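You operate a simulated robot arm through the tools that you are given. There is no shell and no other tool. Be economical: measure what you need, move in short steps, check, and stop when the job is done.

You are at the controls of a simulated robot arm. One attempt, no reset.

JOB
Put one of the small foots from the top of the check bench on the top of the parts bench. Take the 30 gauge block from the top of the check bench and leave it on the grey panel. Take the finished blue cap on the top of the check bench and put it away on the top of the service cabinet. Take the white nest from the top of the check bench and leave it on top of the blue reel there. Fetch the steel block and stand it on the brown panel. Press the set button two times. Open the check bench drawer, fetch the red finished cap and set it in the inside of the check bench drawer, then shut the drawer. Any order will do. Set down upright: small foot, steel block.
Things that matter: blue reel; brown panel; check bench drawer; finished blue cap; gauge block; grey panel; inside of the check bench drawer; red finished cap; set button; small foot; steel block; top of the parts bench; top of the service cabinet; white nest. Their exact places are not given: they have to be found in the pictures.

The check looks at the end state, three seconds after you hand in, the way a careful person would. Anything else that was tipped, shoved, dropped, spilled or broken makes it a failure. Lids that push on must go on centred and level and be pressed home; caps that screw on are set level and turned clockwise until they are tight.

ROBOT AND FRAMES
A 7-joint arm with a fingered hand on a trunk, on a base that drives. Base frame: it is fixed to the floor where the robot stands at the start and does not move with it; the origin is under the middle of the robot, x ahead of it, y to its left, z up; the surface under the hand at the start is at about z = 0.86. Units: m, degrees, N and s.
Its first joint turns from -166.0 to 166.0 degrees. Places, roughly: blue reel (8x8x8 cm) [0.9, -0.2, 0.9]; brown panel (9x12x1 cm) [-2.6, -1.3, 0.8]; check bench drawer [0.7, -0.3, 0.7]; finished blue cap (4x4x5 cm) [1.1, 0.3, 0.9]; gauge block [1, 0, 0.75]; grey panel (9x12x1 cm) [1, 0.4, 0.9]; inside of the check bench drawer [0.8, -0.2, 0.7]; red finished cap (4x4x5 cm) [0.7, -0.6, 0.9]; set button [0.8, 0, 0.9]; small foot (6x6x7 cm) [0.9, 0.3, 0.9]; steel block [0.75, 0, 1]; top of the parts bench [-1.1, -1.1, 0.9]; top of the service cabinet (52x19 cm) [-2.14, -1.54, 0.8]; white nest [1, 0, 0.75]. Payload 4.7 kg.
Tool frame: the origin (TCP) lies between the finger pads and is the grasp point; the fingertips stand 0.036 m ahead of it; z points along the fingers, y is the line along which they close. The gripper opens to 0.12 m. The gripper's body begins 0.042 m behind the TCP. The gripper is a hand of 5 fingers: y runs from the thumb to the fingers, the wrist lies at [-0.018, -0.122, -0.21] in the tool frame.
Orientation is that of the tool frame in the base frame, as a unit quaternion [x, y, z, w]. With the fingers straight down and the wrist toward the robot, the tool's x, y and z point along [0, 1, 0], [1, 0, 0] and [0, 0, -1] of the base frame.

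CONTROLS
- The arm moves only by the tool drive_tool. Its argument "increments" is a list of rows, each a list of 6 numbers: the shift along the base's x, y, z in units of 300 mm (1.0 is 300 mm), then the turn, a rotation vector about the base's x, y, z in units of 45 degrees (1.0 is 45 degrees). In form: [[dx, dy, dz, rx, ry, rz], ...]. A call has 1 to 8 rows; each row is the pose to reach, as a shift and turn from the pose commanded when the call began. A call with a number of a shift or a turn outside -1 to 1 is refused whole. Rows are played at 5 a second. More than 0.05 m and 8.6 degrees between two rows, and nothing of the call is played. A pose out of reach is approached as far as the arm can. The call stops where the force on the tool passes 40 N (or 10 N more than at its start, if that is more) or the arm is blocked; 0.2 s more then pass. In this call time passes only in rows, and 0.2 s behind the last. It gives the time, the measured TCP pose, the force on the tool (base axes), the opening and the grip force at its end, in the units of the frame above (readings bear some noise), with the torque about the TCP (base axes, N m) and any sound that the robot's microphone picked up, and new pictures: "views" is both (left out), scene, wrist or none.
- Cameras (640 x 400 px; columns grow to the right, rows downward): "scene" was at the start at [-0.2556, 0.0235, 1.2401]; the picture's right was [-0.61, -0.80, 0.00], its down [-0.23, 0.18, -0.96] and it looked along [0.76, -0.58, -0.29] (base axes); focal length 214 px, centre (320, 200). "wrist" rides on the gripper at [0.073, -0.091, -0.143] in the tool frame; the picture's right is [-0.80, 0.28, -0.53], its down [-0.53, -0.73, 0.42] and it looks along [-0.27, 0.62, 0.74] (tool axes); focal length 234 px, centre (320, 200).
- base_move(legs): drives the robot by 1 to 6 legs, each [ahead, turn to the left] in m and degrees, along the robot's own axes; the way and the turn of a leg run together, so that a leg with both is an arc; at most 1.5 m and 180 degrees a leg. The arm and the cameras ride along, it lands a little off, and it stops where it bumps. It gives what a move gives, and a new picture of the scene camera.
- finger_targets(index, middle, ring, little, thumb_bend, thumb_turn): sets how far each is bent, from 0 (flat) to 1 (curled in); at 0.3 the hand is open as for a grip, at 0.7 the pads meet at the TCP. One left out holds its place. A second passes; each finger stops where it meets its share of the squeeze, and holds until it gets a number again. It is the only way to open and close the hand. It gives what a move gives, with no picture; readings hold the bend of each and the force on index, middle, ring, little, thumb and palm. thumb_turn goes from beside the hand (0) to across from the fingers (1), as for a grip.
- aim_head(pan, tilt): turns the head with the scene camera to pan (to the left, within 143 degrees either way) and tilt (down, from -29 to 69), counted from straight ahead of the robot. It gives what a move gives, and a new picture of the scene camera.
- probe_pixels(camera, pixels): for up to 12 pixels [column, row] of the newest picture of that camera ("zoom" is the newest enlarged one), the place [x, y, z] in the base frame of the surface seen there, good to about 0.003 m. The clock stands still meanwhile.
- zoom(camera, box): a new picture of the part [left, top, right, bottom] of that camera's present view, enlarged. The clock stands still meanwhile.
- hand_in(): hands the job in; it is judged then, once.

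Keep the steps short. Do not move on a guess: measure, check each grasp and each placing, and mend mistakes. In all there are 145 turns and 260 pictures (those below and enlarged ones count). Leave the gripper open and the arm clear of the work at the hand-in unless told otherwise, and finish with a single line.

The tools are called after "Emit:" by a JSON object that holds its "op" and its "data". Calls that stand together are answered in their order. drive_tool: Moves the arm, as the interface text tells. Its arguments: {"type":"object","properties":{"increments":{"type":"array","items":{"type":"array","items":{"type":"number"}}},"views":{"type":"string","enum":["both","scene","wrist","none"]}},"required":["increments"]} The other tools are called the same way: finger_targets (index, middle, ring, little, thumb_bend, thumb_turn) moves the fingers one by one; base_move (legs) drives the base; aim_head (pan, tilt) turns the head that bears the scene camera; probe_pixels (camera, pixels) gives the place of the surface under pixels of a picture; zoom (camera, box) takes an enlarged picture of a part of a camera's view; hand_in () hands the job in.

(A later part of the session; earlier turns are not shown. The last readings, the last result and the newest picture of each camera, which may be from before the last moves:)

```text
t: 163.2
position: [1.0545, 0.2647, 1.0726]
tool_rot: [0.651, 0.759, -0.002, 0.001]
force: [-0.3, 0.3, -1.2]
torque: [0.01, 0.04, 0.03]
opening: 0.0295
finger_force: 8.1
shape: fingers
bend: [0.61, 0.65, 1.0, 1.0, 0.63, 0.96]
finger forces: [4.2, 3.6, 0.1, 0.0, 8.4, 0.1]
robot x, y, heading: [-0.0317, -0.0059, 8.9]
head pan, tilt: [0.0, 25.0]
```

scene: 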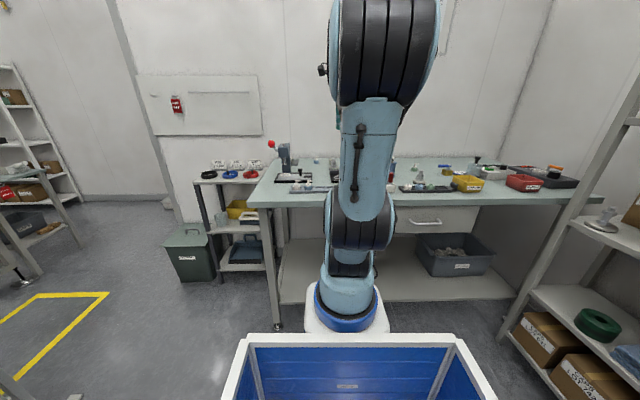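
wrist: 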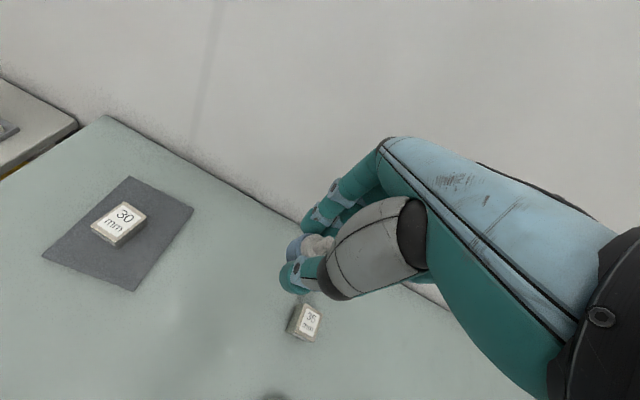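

Held. Retract the arm toward the robot.

Emit:
{"op": "drive_tool", "data": {"increments": [[-0.14, -0.04, 0.06, 0, 0, 0], [-0.29, -0.09, 0.1, 0, 0, 0], [-0.44, -0.14, 0.12, 0, 0, 0], [-0.59, -0.19, 0.14, 0, 0, 0], [-0.74, -0.24, 0.16, 0, 0, 0], [-0.88, -0.3, 0.18, 0, 0, 0], [-1.0, -0.36, 0.2, 0, 0, 0]], "views": "none"}}

Emit:
{"op": "drive_tool", "data": {"increments": [[-0.12, -0.06, 0, 0, 0, 0], [-0.25, -0.12, 0, 0, 0, 0], [-0.38, -0.18, 0, 0, 0, 0], [-0.5, -0.24, 0, 0, 0, 0]], "views": "none"}}

Emit:
{"op": "base_move", "data": {"legs": [[-1.2, 0], [-0.9, 0]]}}

Emit:
{"op": "aim_head", "data": {"pan": -143, "tilt": 25}}

Emit:
{"op": "aim_head", "data": {"pan": 143, "tilt": 30}}

```text
t: 164.8
position: [0.7526, 0.1595, 1.1346]
tool_rot: [0.651, 0.759, -0.002, 0.001]
force: [1.0, 0.7, -1.7]
torque: [0.02, 0.04, -0.01]
opening: 0.0296
finger_force: 8.5
shape: fingers
bend: [0.61, 0.65, 1.0, 1.0, 0.63, 0.96]
finger forces: [4.4, 3.7, 0.0, 0.0, 8.3, 0.0]
robot x, y, heading: [-0.0346, -0.0071, 8.8]
head pan, tilt: [0.0, 25.0]
```

```text
t: 165.8
position: [0.6046, 0.0876, 1.1365]
tool_rot: [0.65, 0.76, -0.002, 0.001]
force: [0.7, 0.4, -1.0]
torque: [0.03, 0.08, 0.02]
opening: 0.0298
finger_force: 8.6
shape: fingers
bend: [0.61, 0.65, 1.0, 1.0, 0.63, 0.96]
finger forces: [4.4, 3.8, 0.0, 0.1, 8.4, 0.0]
robot x, y, heading: [-0.0322, -0.0072, 9.0]
head pan, tilt: [0.0, 25.0]
```

```text
t: 176.2
position: [-1.4743, -0.2168, 1.1349]
tool_rot: [0.653, 0.758, -0.001, 0.002]
force: [-0.2, -0.9, -0.6]
torque: [0.01, 0.0, 0.0]
opening: 0.0292
finger_force: 8.1
shape: fingers
bend: [0.61, 0.65, 1.0, 1.0, 0.63, 0.96]
finger forces: [4.3, 3.8, 0.0, 0.0, 8.3, 0.1]
robot x, y, heading: [-2.1128, -0.3089, 8.7]
head pan, tilt: [0.0, 25.0]
```

scene: 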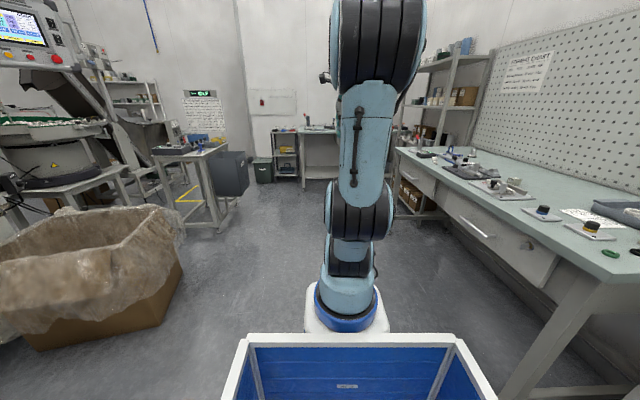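

```text
t: 178.4
position: [-1.4744, -0.2169, 1.1369]
tool_rot: [0.653, 0.757, -0.001, 0.002]
force: [-0.8, -0.2, 0.0]
torque: [0.01, 0.0, 0.01]
opening: 0.0294
finger_force: 8.2
shape: fingers
bend: [0.61, 0.65, 1.0, 1.0, 0.63, 0.96]
finger forces: [4.2, 3.8, 0.0, 0.0, 8.2, 0.0]
robot x, y, heading: [-2.115, -0.3073, 8.5]
head pan, tilt: [-143.0, 25.0]
```

scene: 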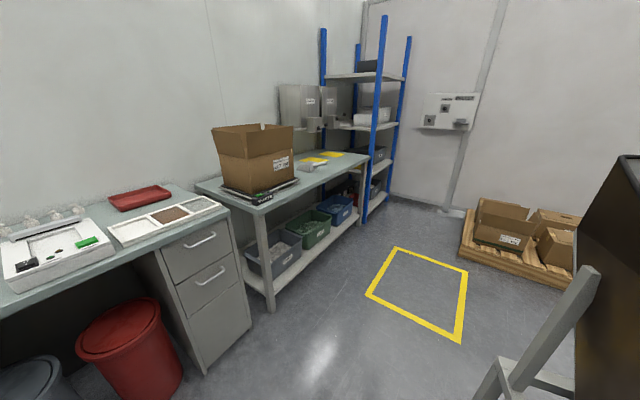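

```text
t: 182.4
position: [-1.4745, -0.2166, 1.1364]
tool_rot: [0.653, 0.757, -0.001, 0.001]
force: [0.0, 0.0, -0.4]
torque: [0.05, -0.02, -0.01]
opening: 0.0296
finger_force: 7.9
shape: fingers
bend: [0.61, 0.65, 1.0, 1.0, 0.63, 0.96]
finger forces: [4.4, 3.8, 0.0, 0.0, 8.3, 0.0]
robot x, y, heading: [-2.1095, -0.3105, 8.4]
head pan, tilt: [143.0, 30.0]
```

scene: 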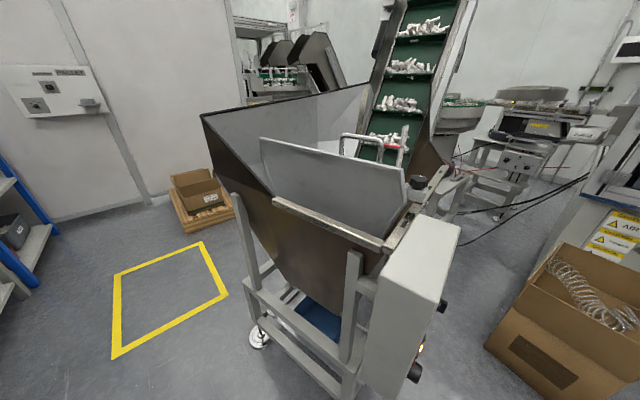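

Measure the hopper machine's nearest points to judge turning room.

Emit:
{"op": "probe_pixels", "data": {"camera": "scene", "pixels": [[440, 240], [395, 375], [260, 340], [345, 385], [300, 250], [420, 195], [210, 125], [255, 200], [500, 350]]}}

Emit:
{"op": "aim_head", "data": {"pan": -110, "tilt": 30}}

Emit:
{"op": "zoom", "data": {"camera": "scene", "box": [240, 100, 520, 270]}}

```text
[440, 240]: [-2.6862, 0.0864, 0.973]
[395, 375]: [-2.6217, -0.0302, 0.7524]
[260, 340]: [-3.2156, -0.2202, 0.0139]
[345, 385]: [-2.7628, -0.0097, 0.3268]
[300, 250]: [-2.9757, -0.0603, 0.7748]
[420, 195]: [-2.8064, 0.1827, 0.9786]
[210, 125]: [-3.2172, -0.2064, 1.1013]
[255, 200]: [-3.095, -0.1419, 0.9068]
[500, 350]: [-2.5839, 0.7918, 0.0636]
```

```text
t: 185.9
position: [-1.4754, -0.2173, 1.1354]
tool_rot: [0.653, 0.757, -0.001, 0.001]
force: [0.0, 0.6, -0.4]
torque: [0.03, 0.01, 0.03]
opening: 0.0294
finger_force: 8.4
shape: fingers
bend: [0.61, 0.65, 1.0, 1.0, 0.63, 0.96]
finger forces: [4.4, 3.7, 0.0, 0.1, 8.2, 0.0]
robot x, y, heading: [-2.1145, -0.3062, 8.7]
head pan, tilt: [-110.0, 30.0]
```

scene: 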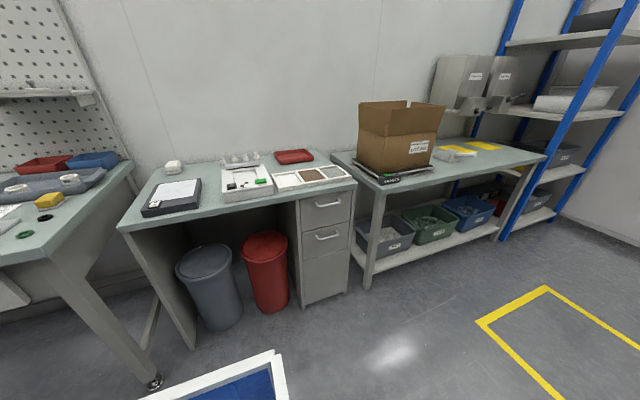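

```text
2.29 times, centred on (380, 185) of scene
```

zoom: 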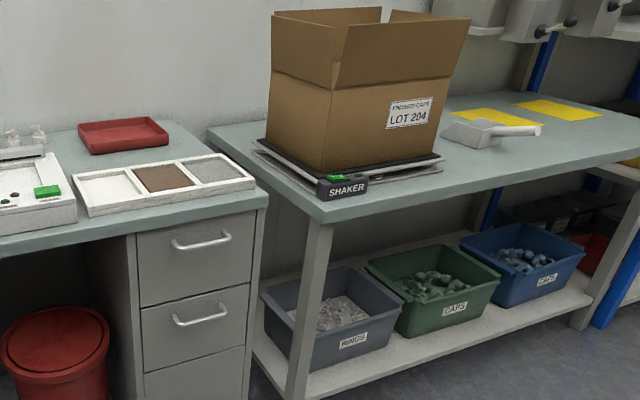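

Probe the panel, cabinet-top space, carton and corners.

Emit:
{"op": "probe_pixels", "data": {"camera": "zoom", "pixels": [[140, 172], [180, 164], [194, 184], [150, 191], [165, 178], [270, 15], [325, 165], [268, 205], [330, 20], [80, 250], [110, 155], [60, 170]]}}

Emit:
{"op": "probe_pixels", "data": {"camera": "scene", "pixels": [[118, 228], [350, 182], [130, 170], [235, 150], [300, 155], [190, 160], [180, 195], [310, 165], [260, 195], [60, 245], [295, 190], [220, 175]]}}

```text
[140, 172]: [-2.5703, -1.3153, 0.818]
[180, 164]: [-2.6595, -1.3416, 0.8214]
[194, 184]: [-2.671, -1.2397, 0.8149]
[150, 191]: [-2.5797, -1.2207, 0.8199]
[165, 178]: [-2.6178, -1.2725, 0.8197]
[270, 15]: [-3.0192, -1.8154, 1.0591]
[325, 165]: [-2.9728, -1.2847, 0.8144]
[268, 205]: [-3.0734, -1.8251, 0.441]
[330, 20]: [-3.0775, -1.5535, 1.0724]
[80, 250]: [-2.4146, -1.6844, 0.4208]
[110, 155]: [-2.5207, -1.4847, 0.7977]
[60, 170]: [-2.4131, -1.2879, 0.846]
```

```text
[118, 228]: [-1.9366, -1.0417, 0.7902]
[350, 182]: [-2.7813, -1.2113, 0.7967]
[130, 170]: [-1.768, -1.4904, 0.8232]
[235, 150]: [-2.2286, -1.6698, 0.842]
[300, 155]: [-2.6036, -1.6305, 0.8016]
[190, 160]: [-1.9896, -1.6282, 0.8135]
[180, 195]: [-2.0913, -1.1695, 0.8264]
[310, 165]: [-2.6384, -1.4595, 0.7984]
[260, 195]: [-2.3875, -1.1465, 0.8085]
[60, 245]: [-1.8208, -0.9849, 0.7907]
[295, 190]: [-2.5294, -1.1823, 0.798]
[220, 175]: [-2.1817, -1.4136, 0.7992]
```

Brown panel centre ≈ (-2.62,-1.28,0.819). Cabinet top z≈0.798, free near (-2.14,-1.5). I'll take a swing away from the hopper: forward 0.16, turn -134°, forward 0.33, turn +45°.

Emit:
{"op": "base_move", "data": {"legs": [[0.16, 0], [0, -133.7], [0.31, 0], [0, 45]]}}

Emit:
{"op": "aim_head", "data": {"pan": 10, "tilt": 35}}

```text
t: 196.6
position: [-2.041, -1.1711, 1.1357]
tool_rot: [0.997, 0.08, -0.001, 0.0]
force: [-0.4, 0.2, 0.4]
torque: [0.01, -0.02, 0.0]
opening: 0.0287
finger_force: 7.8
shape: fingers
bend: [0.62, 0.65, 1.0, 1.0, 0.64, 0.96]
finger forces: [3.9, 3.5, 0.0, 0.0, 7.5, 0.0]
robot x, y, heading: [-2.1352, -0.5308, -81.0]
head pan, tilt: [-110.0, 30.0]
```

scene: 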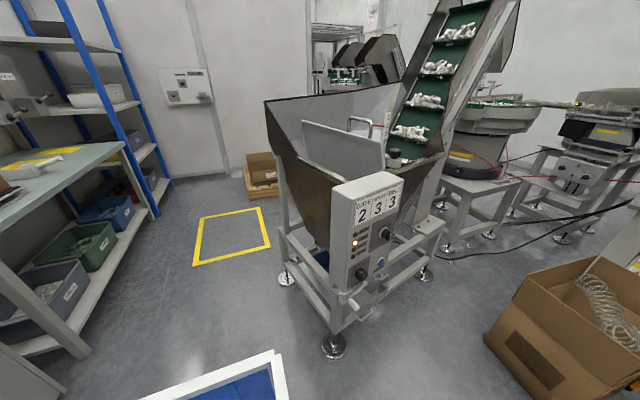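

```text
t: 198.6
position: [-2.042, -1.171, 1.1357]
tool_rot: [0.997, 0.079, -0.001, 0.0]
force: [-0.2, 0.3, 0.2]
torque: [0.0, 0.04, -0.02]
opening: 0.0288
finger_force: 7.6
shape: fingers
bend: [0.62, 0.65, 1.0, 1.0, 0.64, 0.96]
finger forces: [3.9, 3.5, 0.0, 0.1, 7.5, 0.1]
robot x, y, heading: [-2.1395, -0.532, -81.0]
head pan, tilt: [10.0, 35.0]
```

scene: 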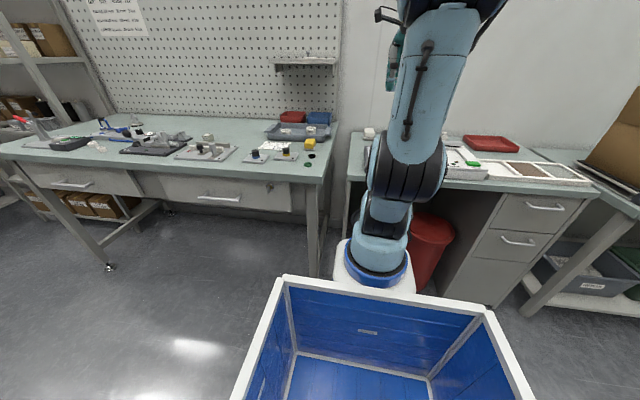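

Positioned. Advance the arm over the cabinet for a view.

Emit:
{"op": "drive_tool", "data": {"increments": [[-0.05, -0.14, 0, 0, 0, 0], [-0.1, -0.28, 0, 0, 0, 0], [-0.15, -0.4, 0, 0, 0, 0]], "views": "wrist"}}

```text
t: 199.4
position: [-2.0854, -1.2902, 1.1365]
tool_rot: [0.997, 0.079, -0.001, 0.001]
force: [0.6, 0.5, 1.6]
torque: [-0.03, 0.01, -0.02]
opening: 0.0286
finger_force: 7.6
shape: fingers
bend: [0.62, 0.65, 1.0, 1.0, 0.64, 0.96]
finger forces: [4.0, 3.6, 0.0, 0.0, 7.6, 0.0]
robot x, y, heading: [-2.142, -0.5339, -80.8]
head pan, tilt: [10.0, 35.0]
```

wrist: 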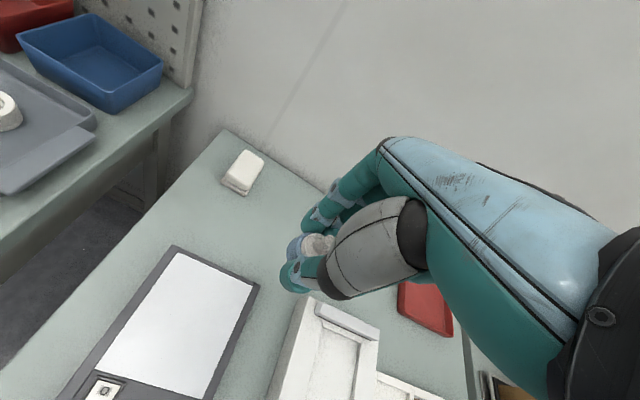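

Emit:
{"op": "probe_pixels", "data": {"camera": "wrist", "pixels": [[265, 220], [270, 250], [250, 180], [258, 285], [310, 297], [290, 205], [262, 160], [330, 185], [300, 310], [280, 180]]}}

```text
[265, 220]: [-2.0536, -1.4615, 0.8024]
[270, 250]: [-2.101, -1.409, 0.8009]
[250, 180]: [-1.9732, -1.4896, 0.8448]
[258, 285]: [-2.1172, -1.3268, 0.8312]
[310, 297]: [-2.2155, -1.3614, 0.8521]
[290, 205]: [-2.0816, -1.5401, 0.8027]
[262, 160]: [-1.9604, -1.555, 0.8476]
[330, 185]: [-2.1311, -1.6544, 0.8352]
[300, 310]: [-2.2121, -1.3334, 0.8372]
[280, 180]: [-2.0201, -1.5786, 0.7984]
```

Free spot at (-2.10,-1.49). Move and lower.

Emit:
{"op": "drive_tool", "data": {"increments": [[-0.02, -0.16, 0, 0, 0, 0], [-0.03, -0.32, 0, 0, 0, 0], [-0.05, -0.48, 0, 0, 0, 0], [-0.05, -0.64, -0.03, 0, 0, 0], [-0.05, -0.667, -0.18, 0, 0, 0], [-0.05, -0.667, -0.34, 0, 0, 0], [-0.05, -0.667, -0.5, 0, 0, 0], [-0.05, -0.667, -0.65, 0, 0, 0]], "views": "wrist"}}

```text
t: 201.2
position: [-2.1007, -1.4916, 0.942]
tool_rot: [0.997, 0.079, -0.001, 0.001]
force: [-0.4, 0.1, 1.0]
torque: [-0.04, 0.04, 0.0]
opening: 0.0284
finger_force: 8.0
shape: fingers
bend: [0.62, 0.65, 1.0, 1.0, 0.64, 0.96]
finger forces: [4.0, 3.7, 0.1, 0.0, 7.5, 0.1]
robot x, y, heading: [-2.1388, -0.532, -80.9]
head pan, tilt: [10.0, 35.0]
```

wrist: 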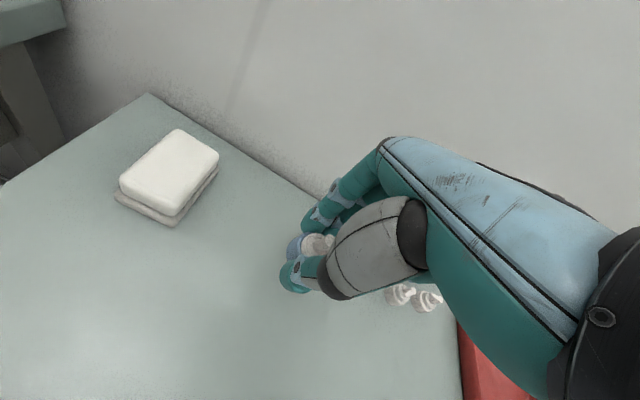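

Emit:
{"op": "probe_pixels", "data": {"camera": "wrist", "pixels": [[398, 295], [390, 300], [428, 302], [300, 190], [260, 260]]}}

Emit:
{"op": "drive_tool", "data": {"increments": [[0, 0, -0.1, 0, 0, 0], [0, 0, -0.2, 0, 0, 0], [0, 0, -0.28, 0, 0, 0], [0, 0, -0.305, 0, 0, 0]], "views": "none"}}

```text
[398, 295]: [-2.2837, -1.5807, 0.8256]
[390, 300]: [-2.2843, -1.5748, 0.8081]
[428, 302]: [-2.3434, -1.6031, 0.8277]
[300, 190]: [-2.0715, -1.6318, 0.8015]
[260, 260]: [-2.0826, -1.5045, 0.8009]
```

```text
t: 202.2
position: [-2.0994, -1.4904, 0.8497]
tool_rot: [0.997, 0.079, -0.002, 0.0]
force: [-0.1, -0.2, 0.4]
torque: [0.04, -0.01, -0.02]
opening: 0.0285
finger_force: 7.5
shape: fingers
bend: [0.62, 0.65, 1.0, 1.0, 0.64, 0.96]
finger forces: [4.0, 3.7, 0.0, 0.0, 7.5, 0.0]
robot x, y, heading: [-2.1385, -0.5308, -80.8]
head pan, tilt: [10.0, 35.0]
```

Emit:
{"op": "drive_tool", "data": {"increments": [[0, 0, -0.008, 0, 0, 0], [0, 0, -0.014, 0, 0, 0], [0, 0, -0.02, 0, 0, 0]], "views": "none"}}

```text
t: 203.0
position: [-2.1012, -1.4904, 0.8439]
tool_rot: [0.997, 0.079, -0.002, 0.001]
force: [0.3, 0.7, 2.3]
torque: [-0.02, 0.03, 0.01]
opening: 0.0288
finger_force: 7.9
shape: fingers
bend: [0.62, 0.65, 1.0, 1.0, 0.64, 0.96]
finger forces: [4.0, 3.8, 0.1, 0.0, 8.1, 0.0]
robot x, y, heading: [-2.1366, -0.5351, -80.6]
head pan, tilt: [10.0, 35.0]
```

Contact. Release, rise.

Emit:
{"op": "finger_targets", "data": {"index": 0.4, "middle": 0.4, "thumb_bend": 0.4}}

Emit:
{"op": "drive_tool", "data": {"increments": [[0, 0, 0.1, 0, 0, 0], [0, 0, 0.25, 0, 0, 0], [0, 0, 0.4, 0, 0, 0], [0, 0.03, 0.55, 0, 0, 0], [0, 0.12, 0.67, 0, 0, 0], [0, 0.22, 0.78, 0, 0, 0], [0, 0.32, 0.9, 0, 0, 0]], "views": "wrist"}}

```text
t: 204.0
position: [-2.1017, -1.4911, 0.8424]
tool_rot: [0.997, 0.079, -0.002, -0.001]
force: [-1.2, 0.1, -0.1]
torque: [0.0, -0.01, 0.03]
opening: 0.0924
finger_force: 0.0
shape: fingers
bend: [0.4, 0.4, 1.0, 1.0, 0.4, 0.97]
finger forces: [0.0, 0.0, 0.0, 0.0, 0.0, 0.0]
robot x, y, heading: [-2.1399, -0.5288, -80.9]
head pan, tilt: [10.0, 35.0]
```

```text
t: 205.6
position: [-2.1023, -1.3956, 1.1105]
tool_rot: [0.997, 0.08, -0.002, 0.0]
force: [-0.1, -0.5, -1.0]
torque: [0.03, -0.02, -0.02]
opening: 0.0926
finger_force: 0.1
shape: fingers
bend: [0.4, 0.4, 1.0, 1.0, 0.4, 0.97]
finger forces: [0.0, 0.0, 0.0, 0.0, 0.1, 0.0]
robot x, y, heading: [-2.1378, -0.5294, -80.6]
head pan, tilt: [10.0, 35.0]
```

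wrist: 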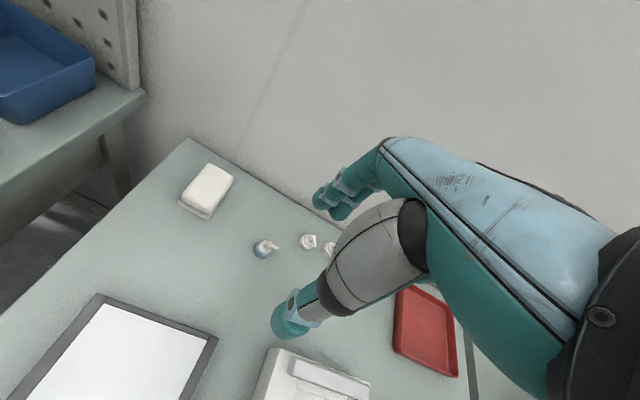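

Blue cap stands on the cabinet. Retract and drive back the same way to the check bench.

Emit:
{"op": "drive_tool", "data": {"increments": [[0.05, 0.15, 0.03, 0, 0, 0], [0.1, 0.3, 0.06, 0, 0, 0], [0.15, 0.45, 0.08, 0, 0, 0], [0.2, 0.6, 0.1, 0, 0, 0], [0.2, 0.75, 0.12, 0, 0, 0]], "views": "none"}}

Emit:
{"op": "base_move", "data": {"legs": [[0, -45], [-0.31, 0], [0, 134.3], [1.0, 0], [0.93, 0]]}}

Emit:
{"op": "finger_targets", "data": {"index": 0.3, "middle": 0.3, "ring": 0.3, "little": 0.3, "thumb_bend": 0.3}}

```text
t: 206.8
position: [-2.0424, -1.1693, 1.148]
tool_rot: [0.997, 0.08, -0.002, -0.002]
force: [0.6, -1.3, -1.2]
torque: [0.06, 0.01, -0.03]
opening: 0.0931
finger_force: 0.1
shape: fingers
bend: [0.4, 0.4, 1.0, 1.0, 0.4, 0.98]
finger forces: [0.1, 0.1, 0.1, 0.0, 0.0, 0.1]
robot x, y, heading: [-2.1389, -0.5332, -80.6]
head pan, tilt: [10.0, 35.0]
```

```text
t: 225.8
position: [0.5877, 0.0699, 1.1493]
tool_rot: [0.65, 0.76, -0.001, 0.002]
force: [-0.7, 0.0, -0.7]
torque: [0.02, 0.0, -0.01]
opening: 0.0926
finger_force: 0.0
shape: fingers
bend: [0.4, 0.4, 1.0, 1.0, 0.4, 0.98]
finger forces: [0.1, 0.1, 0.1, 0.1, 0.1, 0.0]
robot x, y, heading: [-0.0509, -0.0221, 8.7]
head pan, tilt: [10.0, 35.0]
```

scene: 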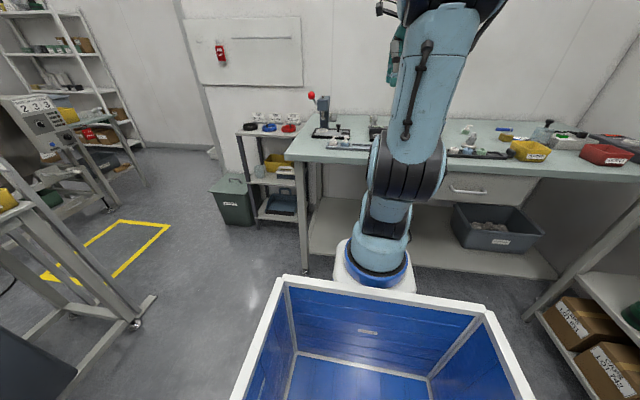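

```text
t: 226.8
position: [0.587, 0.0707, 1.1487]
tool_rot: [0.65, 0.76, -0.001, 0.001]
force: [0.7, -0.8, -0.2]
torque: [0.02, -0.01, -0.02]
opening: 0.1219
finger_force: 0.0
shape: fingers
bend: [0.3, 0.3, 0.3, 0.3, 0.3, 0.98]
finger forces: [0.1, 0.1, 0.0, 0.1, 0.1, 0.0]
robot x, y, heading: [-0.0521, -0.0252, 8.9]
head pan, tilt: [10.0, 35.0]
```

Back at the check bench. Move to view the 45.0 steel block.

Emit:
{"op": "drive_tool", "data": {"increments": [[0.08, -0.12, 0, 0, 0, 0], [0.18, -0.24, 0, 0, 0, 0], [0.28, -0.36, 0, 0, 0, 0], [0.38, -0.48, -0.05, 0, 0, 0], [0.45, -0.57, -0.12, 0, 0, 0]], "views": "wrist"}}

Emit:
{"op": "zoom", "data": {"camera": "wrist", "box": [160, 120, 320, 220]}}

```text
t: 227.9
position: [0.7231, -0.1024, 1.1141]
tool_rot: [0.65, 0.76, 0.0, 0.001]
force: [-1.2, 0.1, 0.5]
torque: [-0.05, 0.0, -0.03]
opening: 0.1217
finger_force: 0.0
shape: fingers
bend: [0.3, 0.3, 0.3, 0.3, 0.3, 0.98]
finger forces: [0.0, 0.0, 0.1, 0.1, 0.0, 0.1]
robot x, y, heading: [-0.0482, -0.0243, 8.9]
head pan, tilt: [10.0, 35.0]
```

wrist: 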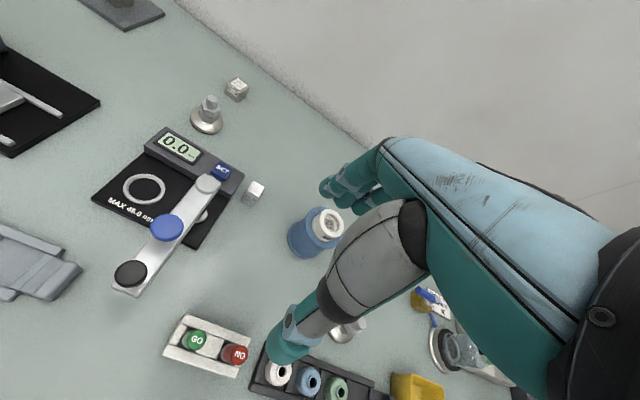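

```text
4.00 times, centred on (240, 170) of wrist
```

zoom: 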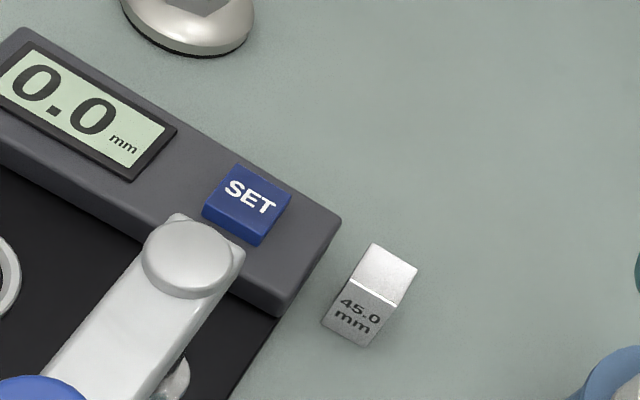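

Emit:
{"op": "probe_pixels", "data": {"camera": "zoom", "pixels": [[376, 248], [413, 267], [393, 301], [356, 283], [385, 275], [325, 322], [363, 343], [337, 222], [283, 308], [340, 300], [180, 225], [245, 255]]}}

```text
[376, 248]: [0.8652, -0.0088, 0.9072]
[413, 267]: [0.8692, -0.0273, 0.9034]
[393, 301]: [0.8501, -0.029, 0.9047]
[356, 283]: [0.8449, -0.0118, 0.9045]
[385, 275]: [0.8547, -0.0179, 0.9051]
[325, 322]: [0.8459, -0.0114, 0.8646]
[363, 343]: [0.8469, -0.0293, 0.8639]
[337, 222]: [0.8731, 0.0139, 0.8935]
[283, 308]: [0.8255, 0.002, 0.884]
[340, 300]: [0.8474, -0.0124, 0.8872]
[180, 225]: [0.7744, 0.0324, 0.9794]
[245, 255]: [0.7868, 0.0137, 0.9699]
```

Block centre ≈ (0.857,-0.019), aligned with hand yaw; housing edge ~2 cm to its left. Go above, descend to TCP 0.912 (biased 4 mm away from the housing).

Emit:
{"op": "drive_tool", "data": {"increments": [[0.14, 0.08, 0, 0, 0, 0], [0.28, 0.16, 0, 0, 0, 0], [0.41, 0.24, 0, 0, 0, 0], [0.449, 0.265, -0.12, 0, 0, 0], [0.449, 0.265, -0.27, 0, 0, 0], [0.449, 0.265, -0.42, 0, 0, 0], [0.449, 0.265, -0.52, 0, 0, 0]], "views": "wrist"}}

Emit:
{"op": "zoom", "data": {"camera": "wrist", "box": [220, 150, 400, 300]}}

```text
t: 229.6
position: [0.8575, -0.0232, 0.9577]
tool_rot: [0.651, 0.759, -0.001, 0.002]
force: [-0.5, 0.0, 1.1]
torque: [0.02, -0.01, -0.01]
opening: 0.1225
finger_force: 0.2
shape: fingers
bend: [0.3, 0.3, 0.3, 0.3, 0.3, 0.98]
finger forces: [0.0, 0.0, 0.0, 0.0, 0.0, 0.0]
robot x, y, heading: [-0.0482, -0.0229, 9.2]
head pan, tilt: [10.0, 35.0]
```

wrist: 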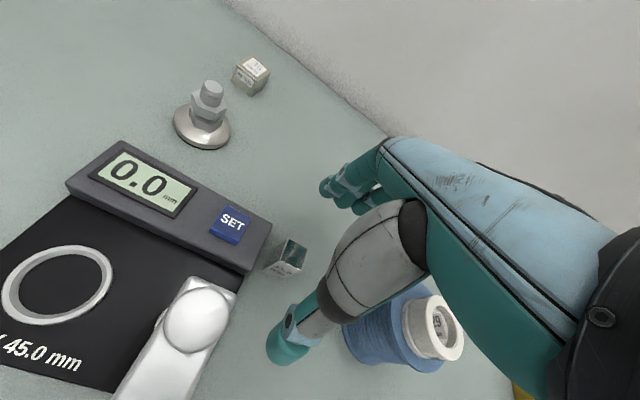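

```text
2.67 times, centred on (310, 225) of wrist
```

zoom: 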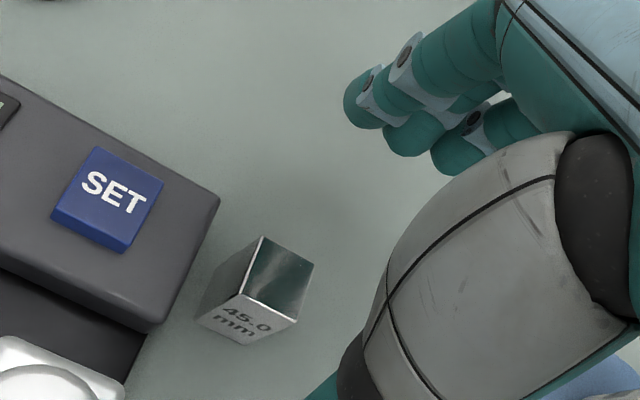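

Polished steel block confirmed. Descend and close.

Emit:
{"op": "drive_tool", "data": {"increments": [[0, 0, -0.06, 0, 0, 0], [0, 0, -0.12, 0, 0, 0], [0, 0, -0.152, 0, 0, 0]], "views": "wrist"}}

Emit:
{"op": "finger_targets", "data": {"index": 0.75, "middle": 0.75, "ring": 0.75, "little": 0.75, "thumb_bend": 0.75}}

Emit:
{"op": "zoom", "data": {"camera": "wrist", "box": [220, 150, 400, 300]}}

```text
t: 230.3
position: [0.8579, -0.0208, 0.9107]
tool_rot: [0.65, 0.76, 0.0, 0.002]
force: [0.0, -0.3, 0.8]
torque: [-0.02, 0.01, 0.02]
opening: 0.122
finger_force: 0.0
shape: fingers
bend: [0.3, 0.3, 0.3, 0.3, 0.3, 0.98]
finger forces: [0.0, 0.1, 0.1, 0.0, 0.1, 0.1]
robot x, y, heading: [-0.0541, -0.0221, 8.8]
head pan, tilt: [10.0, 35.0]
```

wrist: 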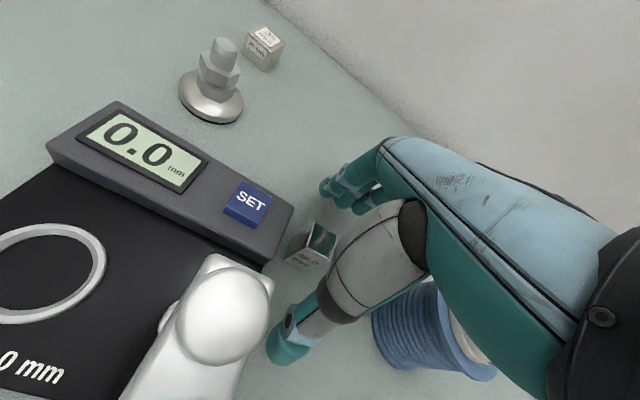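

```text
t: 231.3
position: [0.8571, -0.0208, 0.9104]
tool_rot: [0.65, 0.76, -0.001, 0.001]
force: [-0.2, -0.5, -0.2]
torque: [0.01, 0.02, 0.02]
opening: 0.0214
finger_force: 11.6
shape: fingers
bend: [0.62, 0.74, 0.75, 0.75, 0.67, 0.97]
finger forces: [10.1, 2.5, 0.0, 0.1, 11.5, 0.0]
robot x, y, heading: [-0.0463, -0.0227, 9.0]
head pan, tilt: [10.0, 35.0]
```

```text
2.67 times, centred on (310, 225) of wrist
```

zoom: 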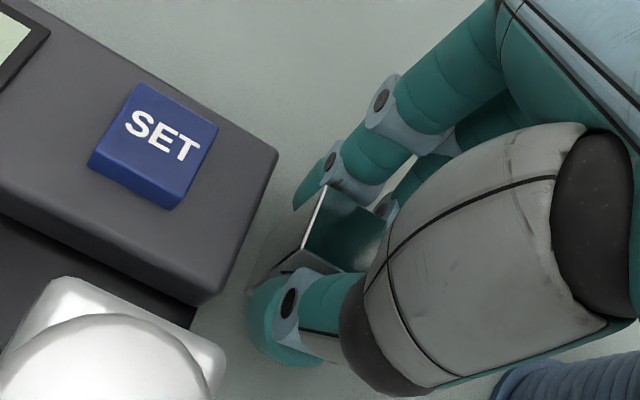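

Grip on index and thumb (10 N). Lift slowly and check it stays straight.

Emit:
{"op": "drive_tool", "data": {"increments": [[0, 0, 0.03, 0, 0, 0], [0, 0, 0.12, 0, 0, 0], [0, 0, 0.27, 0, 0, 0], [0, 0, 0.42, 0, 0, 0], [0, 0, 0.55, 0, 0, 0]], "views": "wrist"}}

Emit:
{"op": "zoom", "data": {"camera": "wrist", "box": [220, 150, 400, 300]}}

```text
t: 232.6
position: [0.8571, -0.0208, 1.0755]
tool_rot: [0.65, 0.76, -0.002, 0.0]
force: [0.4, 0.3, -2.7]
torque: [-0.02, 0.02, 0.03]
opening: 0.0213
finger_force: 11.2
shape: fingers
bend: [0.62, 0.75, 0.75, 0.75, 0.67, 0.97]
finger forces: [9.9, 1.9, 0.0, 0.0, 11.2, 0.1]
robot x, y, heading: [-0.0509, -0.0236, 8.9]
head pan, tilt: [10.0, 35.0]
```

wrist: 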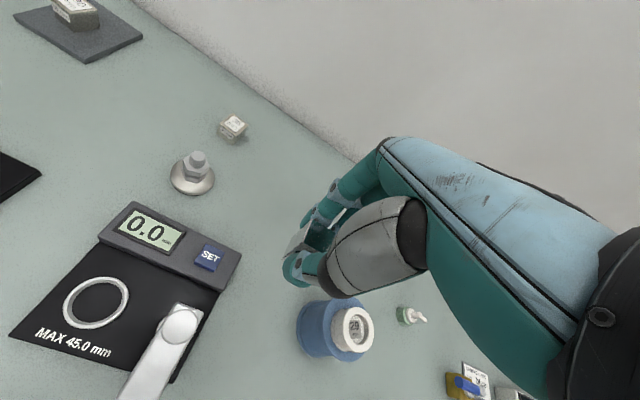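

```text
2.67 times, centred on (310, 225) of wrist
```

zoom: 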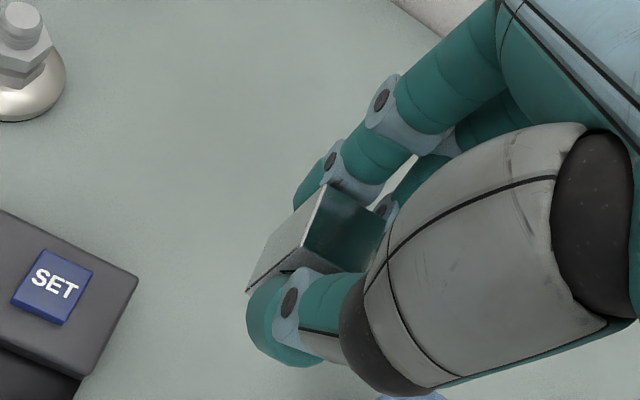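

Held straight. Retract, then drive the known route to the cabinet.

Emit:
{"op": "drive_tool", "data": {"increments": [[-0.1, 0.03, 0.1, 0, 0, 0], [-0.23, 0.07, 0.15, 0, 0, 0], [-0.36, 0.12, 0.2, 0, 0, 0], [-0.5, 0.17, 0.23, 0, 0, 0], [-0.64, 0.22, 0.23, 0, 0, 0], [-0.77, 0.27, 0.23, 0, 0, 0], [-0.85, 0.3, 0.23, 0, 0, 0]], "views": "none"}}

Emit:
{"op": "base_move", "data": {"legs": [[-1.0, 0], [-0.92, 0], [0, -138.9], [0.29, 0], [0, 49.5]]}}

Emit:
{"op": "drive_tool", "data": {"increments": [[-0.1, -0.05, 0, 0, 0, 0], [-0.24, -0.1, 0, 0, 0, 0], [-0.38, -0.14, 0, 0, 0, 0], [-0.52, -0.16, 0, 0, 0, 0], [-0.67, -0.18, 0, 0, 0, 0], [-0.82, -0.2, 0, 0, 0, 0], [-0.97, -0.2, 0, 0, 0, 0]], "views": "wrist"}}

```text
t: 234.2
position: [0.6028, 0.0697, 1.1451]
tool_rot: [0.65, 0.76, -0.002, 0.001]
force: [0.0, 0.4, -2.6]
torque: [0.02, 0.02, 0.02]
opening: 0.0216
finger_force: 11.8
shape: fingers
bend: [0.62, 0.75, 0.75, 0.75, 0.67, 0.97]
finger forces: [10.1, 1.4, 0.0, 0.0, 11.1, 0.0]
robot x, y, heading: [-0.0497, -0.0253, 8.8]
head pan, tilt: [10.0, 35.0]
```

```text
t: 253.5
position: [-2.065, -1.2021, 1.1449]
tool_rot: [0.996, 0.088, -0.002, 0.0]
force: [0.5, 0.7, -2.8]
torque: [0.01, 0.02, 0.01]
opening: 0.0206
finger_force: 10.5
shape: fingers
bend: [0.62, 0.75, 0.75, 0.75, 0.68, 0.97]
finger forces: [9.5, 1.3, 0.0, 0.0, 10.3, 0.1]
robot x, y, heading: [-2.1716, -0.5515, -79.8]
head pan, tilt: [10.0, 35.0]
```

scene: 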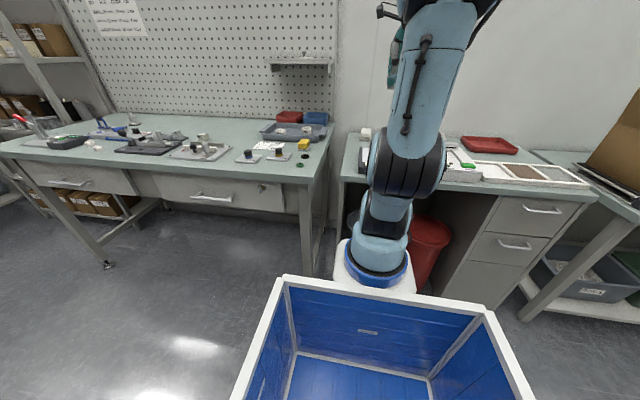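

```text
t: 255.1
position: [-2.3565, -1.2629, 1.1479]
tool_rot: [0.996, 0.088, -0.002, 0.002]
force: [-0.1, 0.2, -1.5]
torque: [0.02, 0.06, 0.02]
opening: 0.0202
finger_force: 10.6
shape: fingers
bend: [0.62, 0.75, 0.75, 0.75, 0.68, 0.97]
finger forces: [9.7, 1.3, 0.1, 0.0, 10.3, 0.0]
robot x, y, heading: [-2.1736, -0.5565, -79.9]
head pan, tilt: [10.0, 35.0]
```

wrist: 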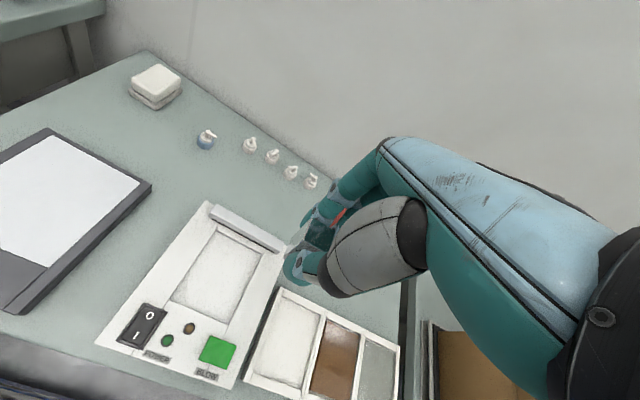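

Probe the brown panel and check the held block.

Emit:
{"op": "probe_pixels", "data": {"camera": "wrist", "pixels": [[329, 322], [358, 332], [345, 396], [314, 385], [337, 358], [322, 340], [352, 350], [330, 316], [365, 345]]}}

Emit:
{"op": "zoom", "data": {"camera": "wrist", "box": [240, 180, 400, 400]}}

```text
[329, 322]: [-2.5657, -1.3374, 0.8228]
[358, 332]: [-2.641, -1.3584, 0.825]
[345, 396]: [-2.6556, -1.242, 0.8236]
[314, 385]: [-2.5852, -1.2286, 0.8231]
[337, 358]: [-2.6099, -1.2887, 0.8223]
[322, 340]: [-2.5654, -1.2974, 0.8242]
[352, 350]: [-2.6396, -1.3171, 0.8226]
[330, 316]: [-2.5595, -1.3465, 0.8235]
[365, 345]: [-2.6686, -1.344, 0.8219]
```

```text
1.82 times, centred on (320, 290) of wrist
```

zoom: 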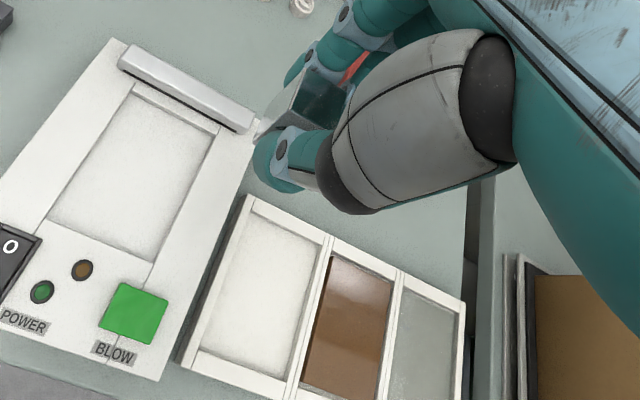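

Panel centre ≈ (-2.612,-1.292), z≈0.823. Move over it.

Emit:
{"op": "drive_tool", "data": {"increments": [[-0.16, -0.02, 0, 0, 0, 0], [-0.32, -0.04, 0, 0, 0, 0], [-0.48, -0.06, 0, 0, 0, 0], [-0.64, -0.08, 0, 0, 0, 0], [-0.8, -0.095, 0, 0, 0, 0], [-0.852, -0.095, -0.14, 0, 0, 0], [-0.852, -0.095, -0.3, 0, 0, 0], [-0.852, -0.095, -0.46, 0, 0, 0]], "views": "wrist"}}

Emit:
{"op": "zoom", "data": {"camera": "wrist", "box": [220, 170, 400, 310]}}

```text
t: 256.9
position: [-2.6126, -1.2896, 1.0081]
tool_rot: [0.996, 0.088, -0.003, 0.001]
force: [0.3, 1.3, -0.5]
torque: [0.0, 0.05, 0.0]
opening: 0.0201
finger_force: 10.8
shape: fingers
bend: [0.62, 0.75, 0.75, 0.75, 0.68, 0.97]
finger forces: [9.7, 1.2, 0.0, 0.0, 10.4, 0.0]
robot x, y, heading: [-2.1706, -0.5513, -80.0]
head pan, tilt: [10.0, 35.0]
```

wrist: 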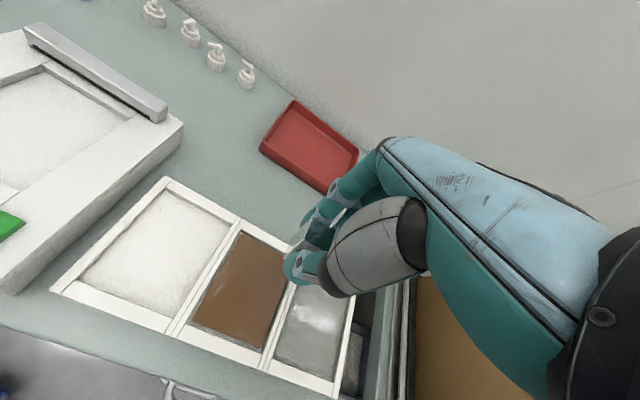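

```text
2.86 times, centred on (310, 240) of wrist
```

zoom: 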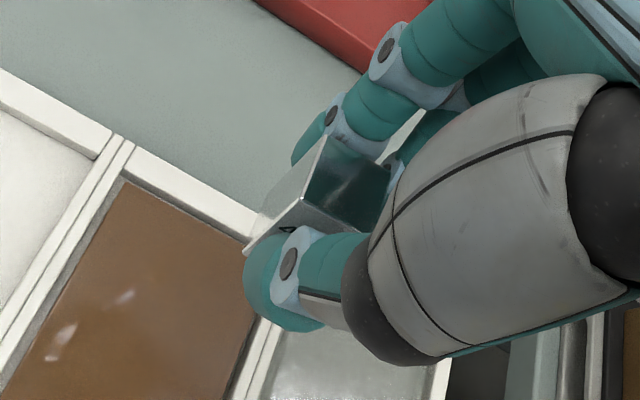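

Emit:
{"op": "probe_pixels", "data": {"camera": "wrist", "pixels": [[242, 237], [195, 318], [262, 345], [240, 285], [180, 330], [170, 190], [250, 228], [262, 258]]}}

```text
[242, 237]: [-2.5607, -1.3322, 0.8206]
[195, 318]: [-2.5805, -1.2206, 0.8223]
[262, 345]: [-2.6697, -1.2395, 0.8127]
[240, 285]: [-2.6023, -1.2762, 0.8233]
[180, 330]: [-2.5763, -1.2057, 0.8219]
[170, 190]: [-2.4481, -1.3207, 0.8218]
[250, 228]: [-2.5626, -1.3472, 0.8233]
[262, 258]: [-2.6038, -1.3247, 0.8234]
```

Centre confirmed (-2.615,-1.286). Lower to just above.

Emit:
{"op": "drive_tool", "data": {"increments": [[-0.005, 0.008, -0.15, 0, 0, 0], [-0.005, 0.008, -0.3, 0, 0, 0], [-0.005, 0.008, -0.4, 0, 0, 0], [-0.005, 0.008, -0.43, 0, 0, 0]], "views": "wrist"}}

Emit:
{"op": "zoom", "data": {"camera": "wrist", "box": [220, 170, 400, 310]}}

```text
t: 257.9
position: [-2.6138, -1.289, 0.8782]
tool_rot: [0.996, 0.088, -0.002, -0.001]
force: [0.0, 0.3, -0.7]
torque: [0.02, 0.03, 0.0]
opening: 0.02
finger_force: 10.1
shape: fingers
bend: [0.62, 0.75, 0.75, 0.75, 0.68, 0.97]
finger forces: [9.7, 1.1, 0.0, 0.0, 10.2, 0.0]
robot x, y, heading: [-2.1711, -0.5526, -79.6]
head pan, tilt: [10.0, 35.0]
```

wrist: 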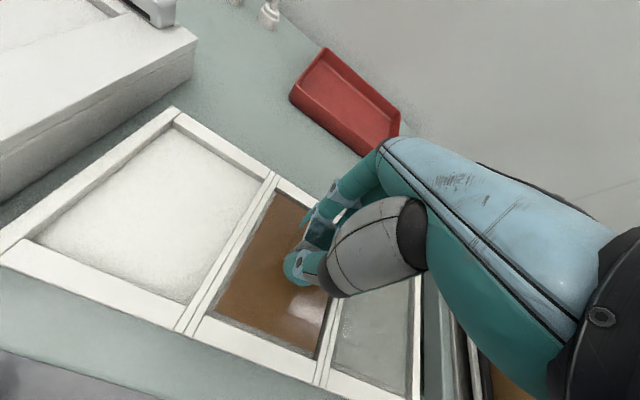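

```text
2.86 times, centred on (310, 240) of wrist
```

zoom: 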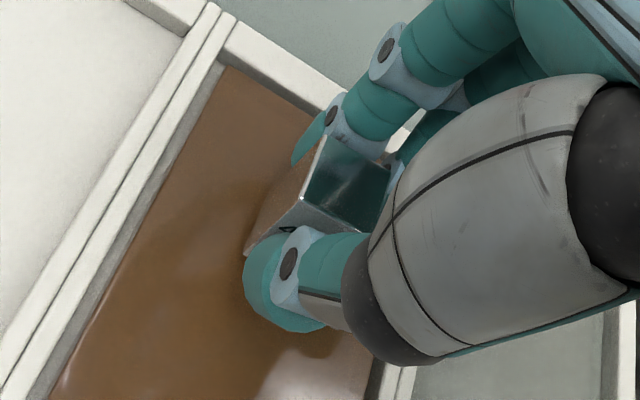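

Emit:
{"op": "drive_tool", "data": {"increments": [[0, 0, -0.008, 0, 0, 0], [0, 0, -0.015, 0, 0, 0]], "views": "none"}}

Emit:
{"op": "drive_tool", "data": {"increments": [[0, 0, -0.005, 0, 0, 0]], "views": "none"}}

```text
t: 258.5
position: [-2.6151, -1.289, 0.8737]
tool_rot: [0.996, 0.088, -0.002, 0.0]
force: [-0.3, -0.4, -0.9]
torque: [0.0, -0.01, 0.0]
opening: 0.0199
finger_force: 11.0
shape: fingers
bend: [0.62, 0.75, 0.75, 0.75, 0.68, 0.97]
finger forces: [9.7, 1.2, 0.0, 0.0, 10.2, 0.0]
robot x, y, heading: [-2.1741, -0.5484, -79.9]
head pan, tilt: [10.0, 35.0]
```

```text
t: 258.9
position: [-2.6133, -1.2897, 0.8738]
tool_rot: [0.996, 0.088, -0.001, 0.001]
force: [-0.3, 0.1, 1.7]
torque: [0.01, -0.01, 0.03]
opening: 0.0201
finger_force: 11.6
shape: fingers
bend: [0.62, 0.75, 0.75, 0.75, 0.68, 0.97]
finger forces: [9.9, 1.8, 0.0, 0.1, 11.0, 0.0]
robot x, y, heading: [-2.176, -0.5536, -79.9]
head pan, tilt: [10.0, 35.0]
```

Contact. Release gently and rise straight.

Emit:
{"op": "finger_targets", "data": {"index": 0.45, "middle": 0.45, "ring": 0.45, "little": 0.45, "thumb_bend": 0.45}}

Emit:
{"op": "drive_tool", "data": {"increments": [[0, 0, 0.06, 0, 0, 0], [0, 0, 0.18, 0, 0, 0], [0, 0, 0.33, 0, 0, 0], [0, 0, 0.48, 0, 0, 0], [0, 0.05, 0.6, 0, 0, 0], [0, 0.15, 0.7, 0, 0, 0]], "views": "wrist"}}

Emit:
{"op": "zoom", "data": {"camera": "wrist", "box": [180, 170, 360, 310]}}

```text
t: 259.9
position: [-2.6145, -1.2886, 0.8726]
tool_rot: [0.996, 0.088, -0.002, 0.0]
force: [-0.5, 0.1, 0.2]
torque: [0.01, 0.02, 0.01]
opening: 0.0776
finger_force: 0.1
shape: fingers
bend: [0.45, 0.45, 0.45, 0.45, 0.45, 0.97]
finger forces: [0.0, 0.0, 0.0, 0.0, 0.0, 0.1]
robot x, y, heading: [-2.1715, -0.5498, -79.6]
head pan, tilt: [10.0, 35.0]
```

```text
t: 261.3
position: [-2.6125, -1.2455, 1.0824]
tool_rot: [0.996, 0.088, -0.001, -0.001]
force: [-0.3, 0.0, -0.9]
torque: [0.06, -0.07, 0.02]
opening: 0.0779
finger_force: 0.0
shape: fingers
bend: [0.45, 0.45, 0.45, 0.45, 0.45, 0.97]
finger forces: [0.1, 0.0, 0.0, 0.0, 0.1, 0.1]
robot x, y, heading: [-2.1713, -0.5527, -80.0]
head pan, tilt: [10.0, 35.0]
```

wrist: 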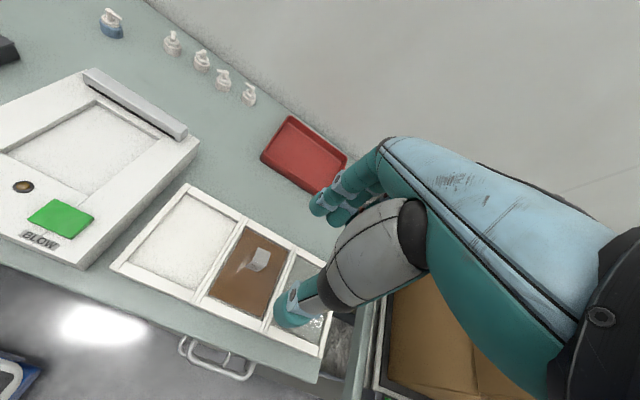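

```text
2.86 times, centred on (270, 240) of wrist
```

zoom: 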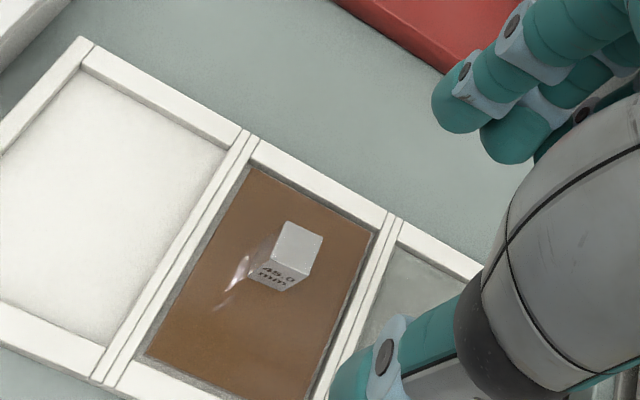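

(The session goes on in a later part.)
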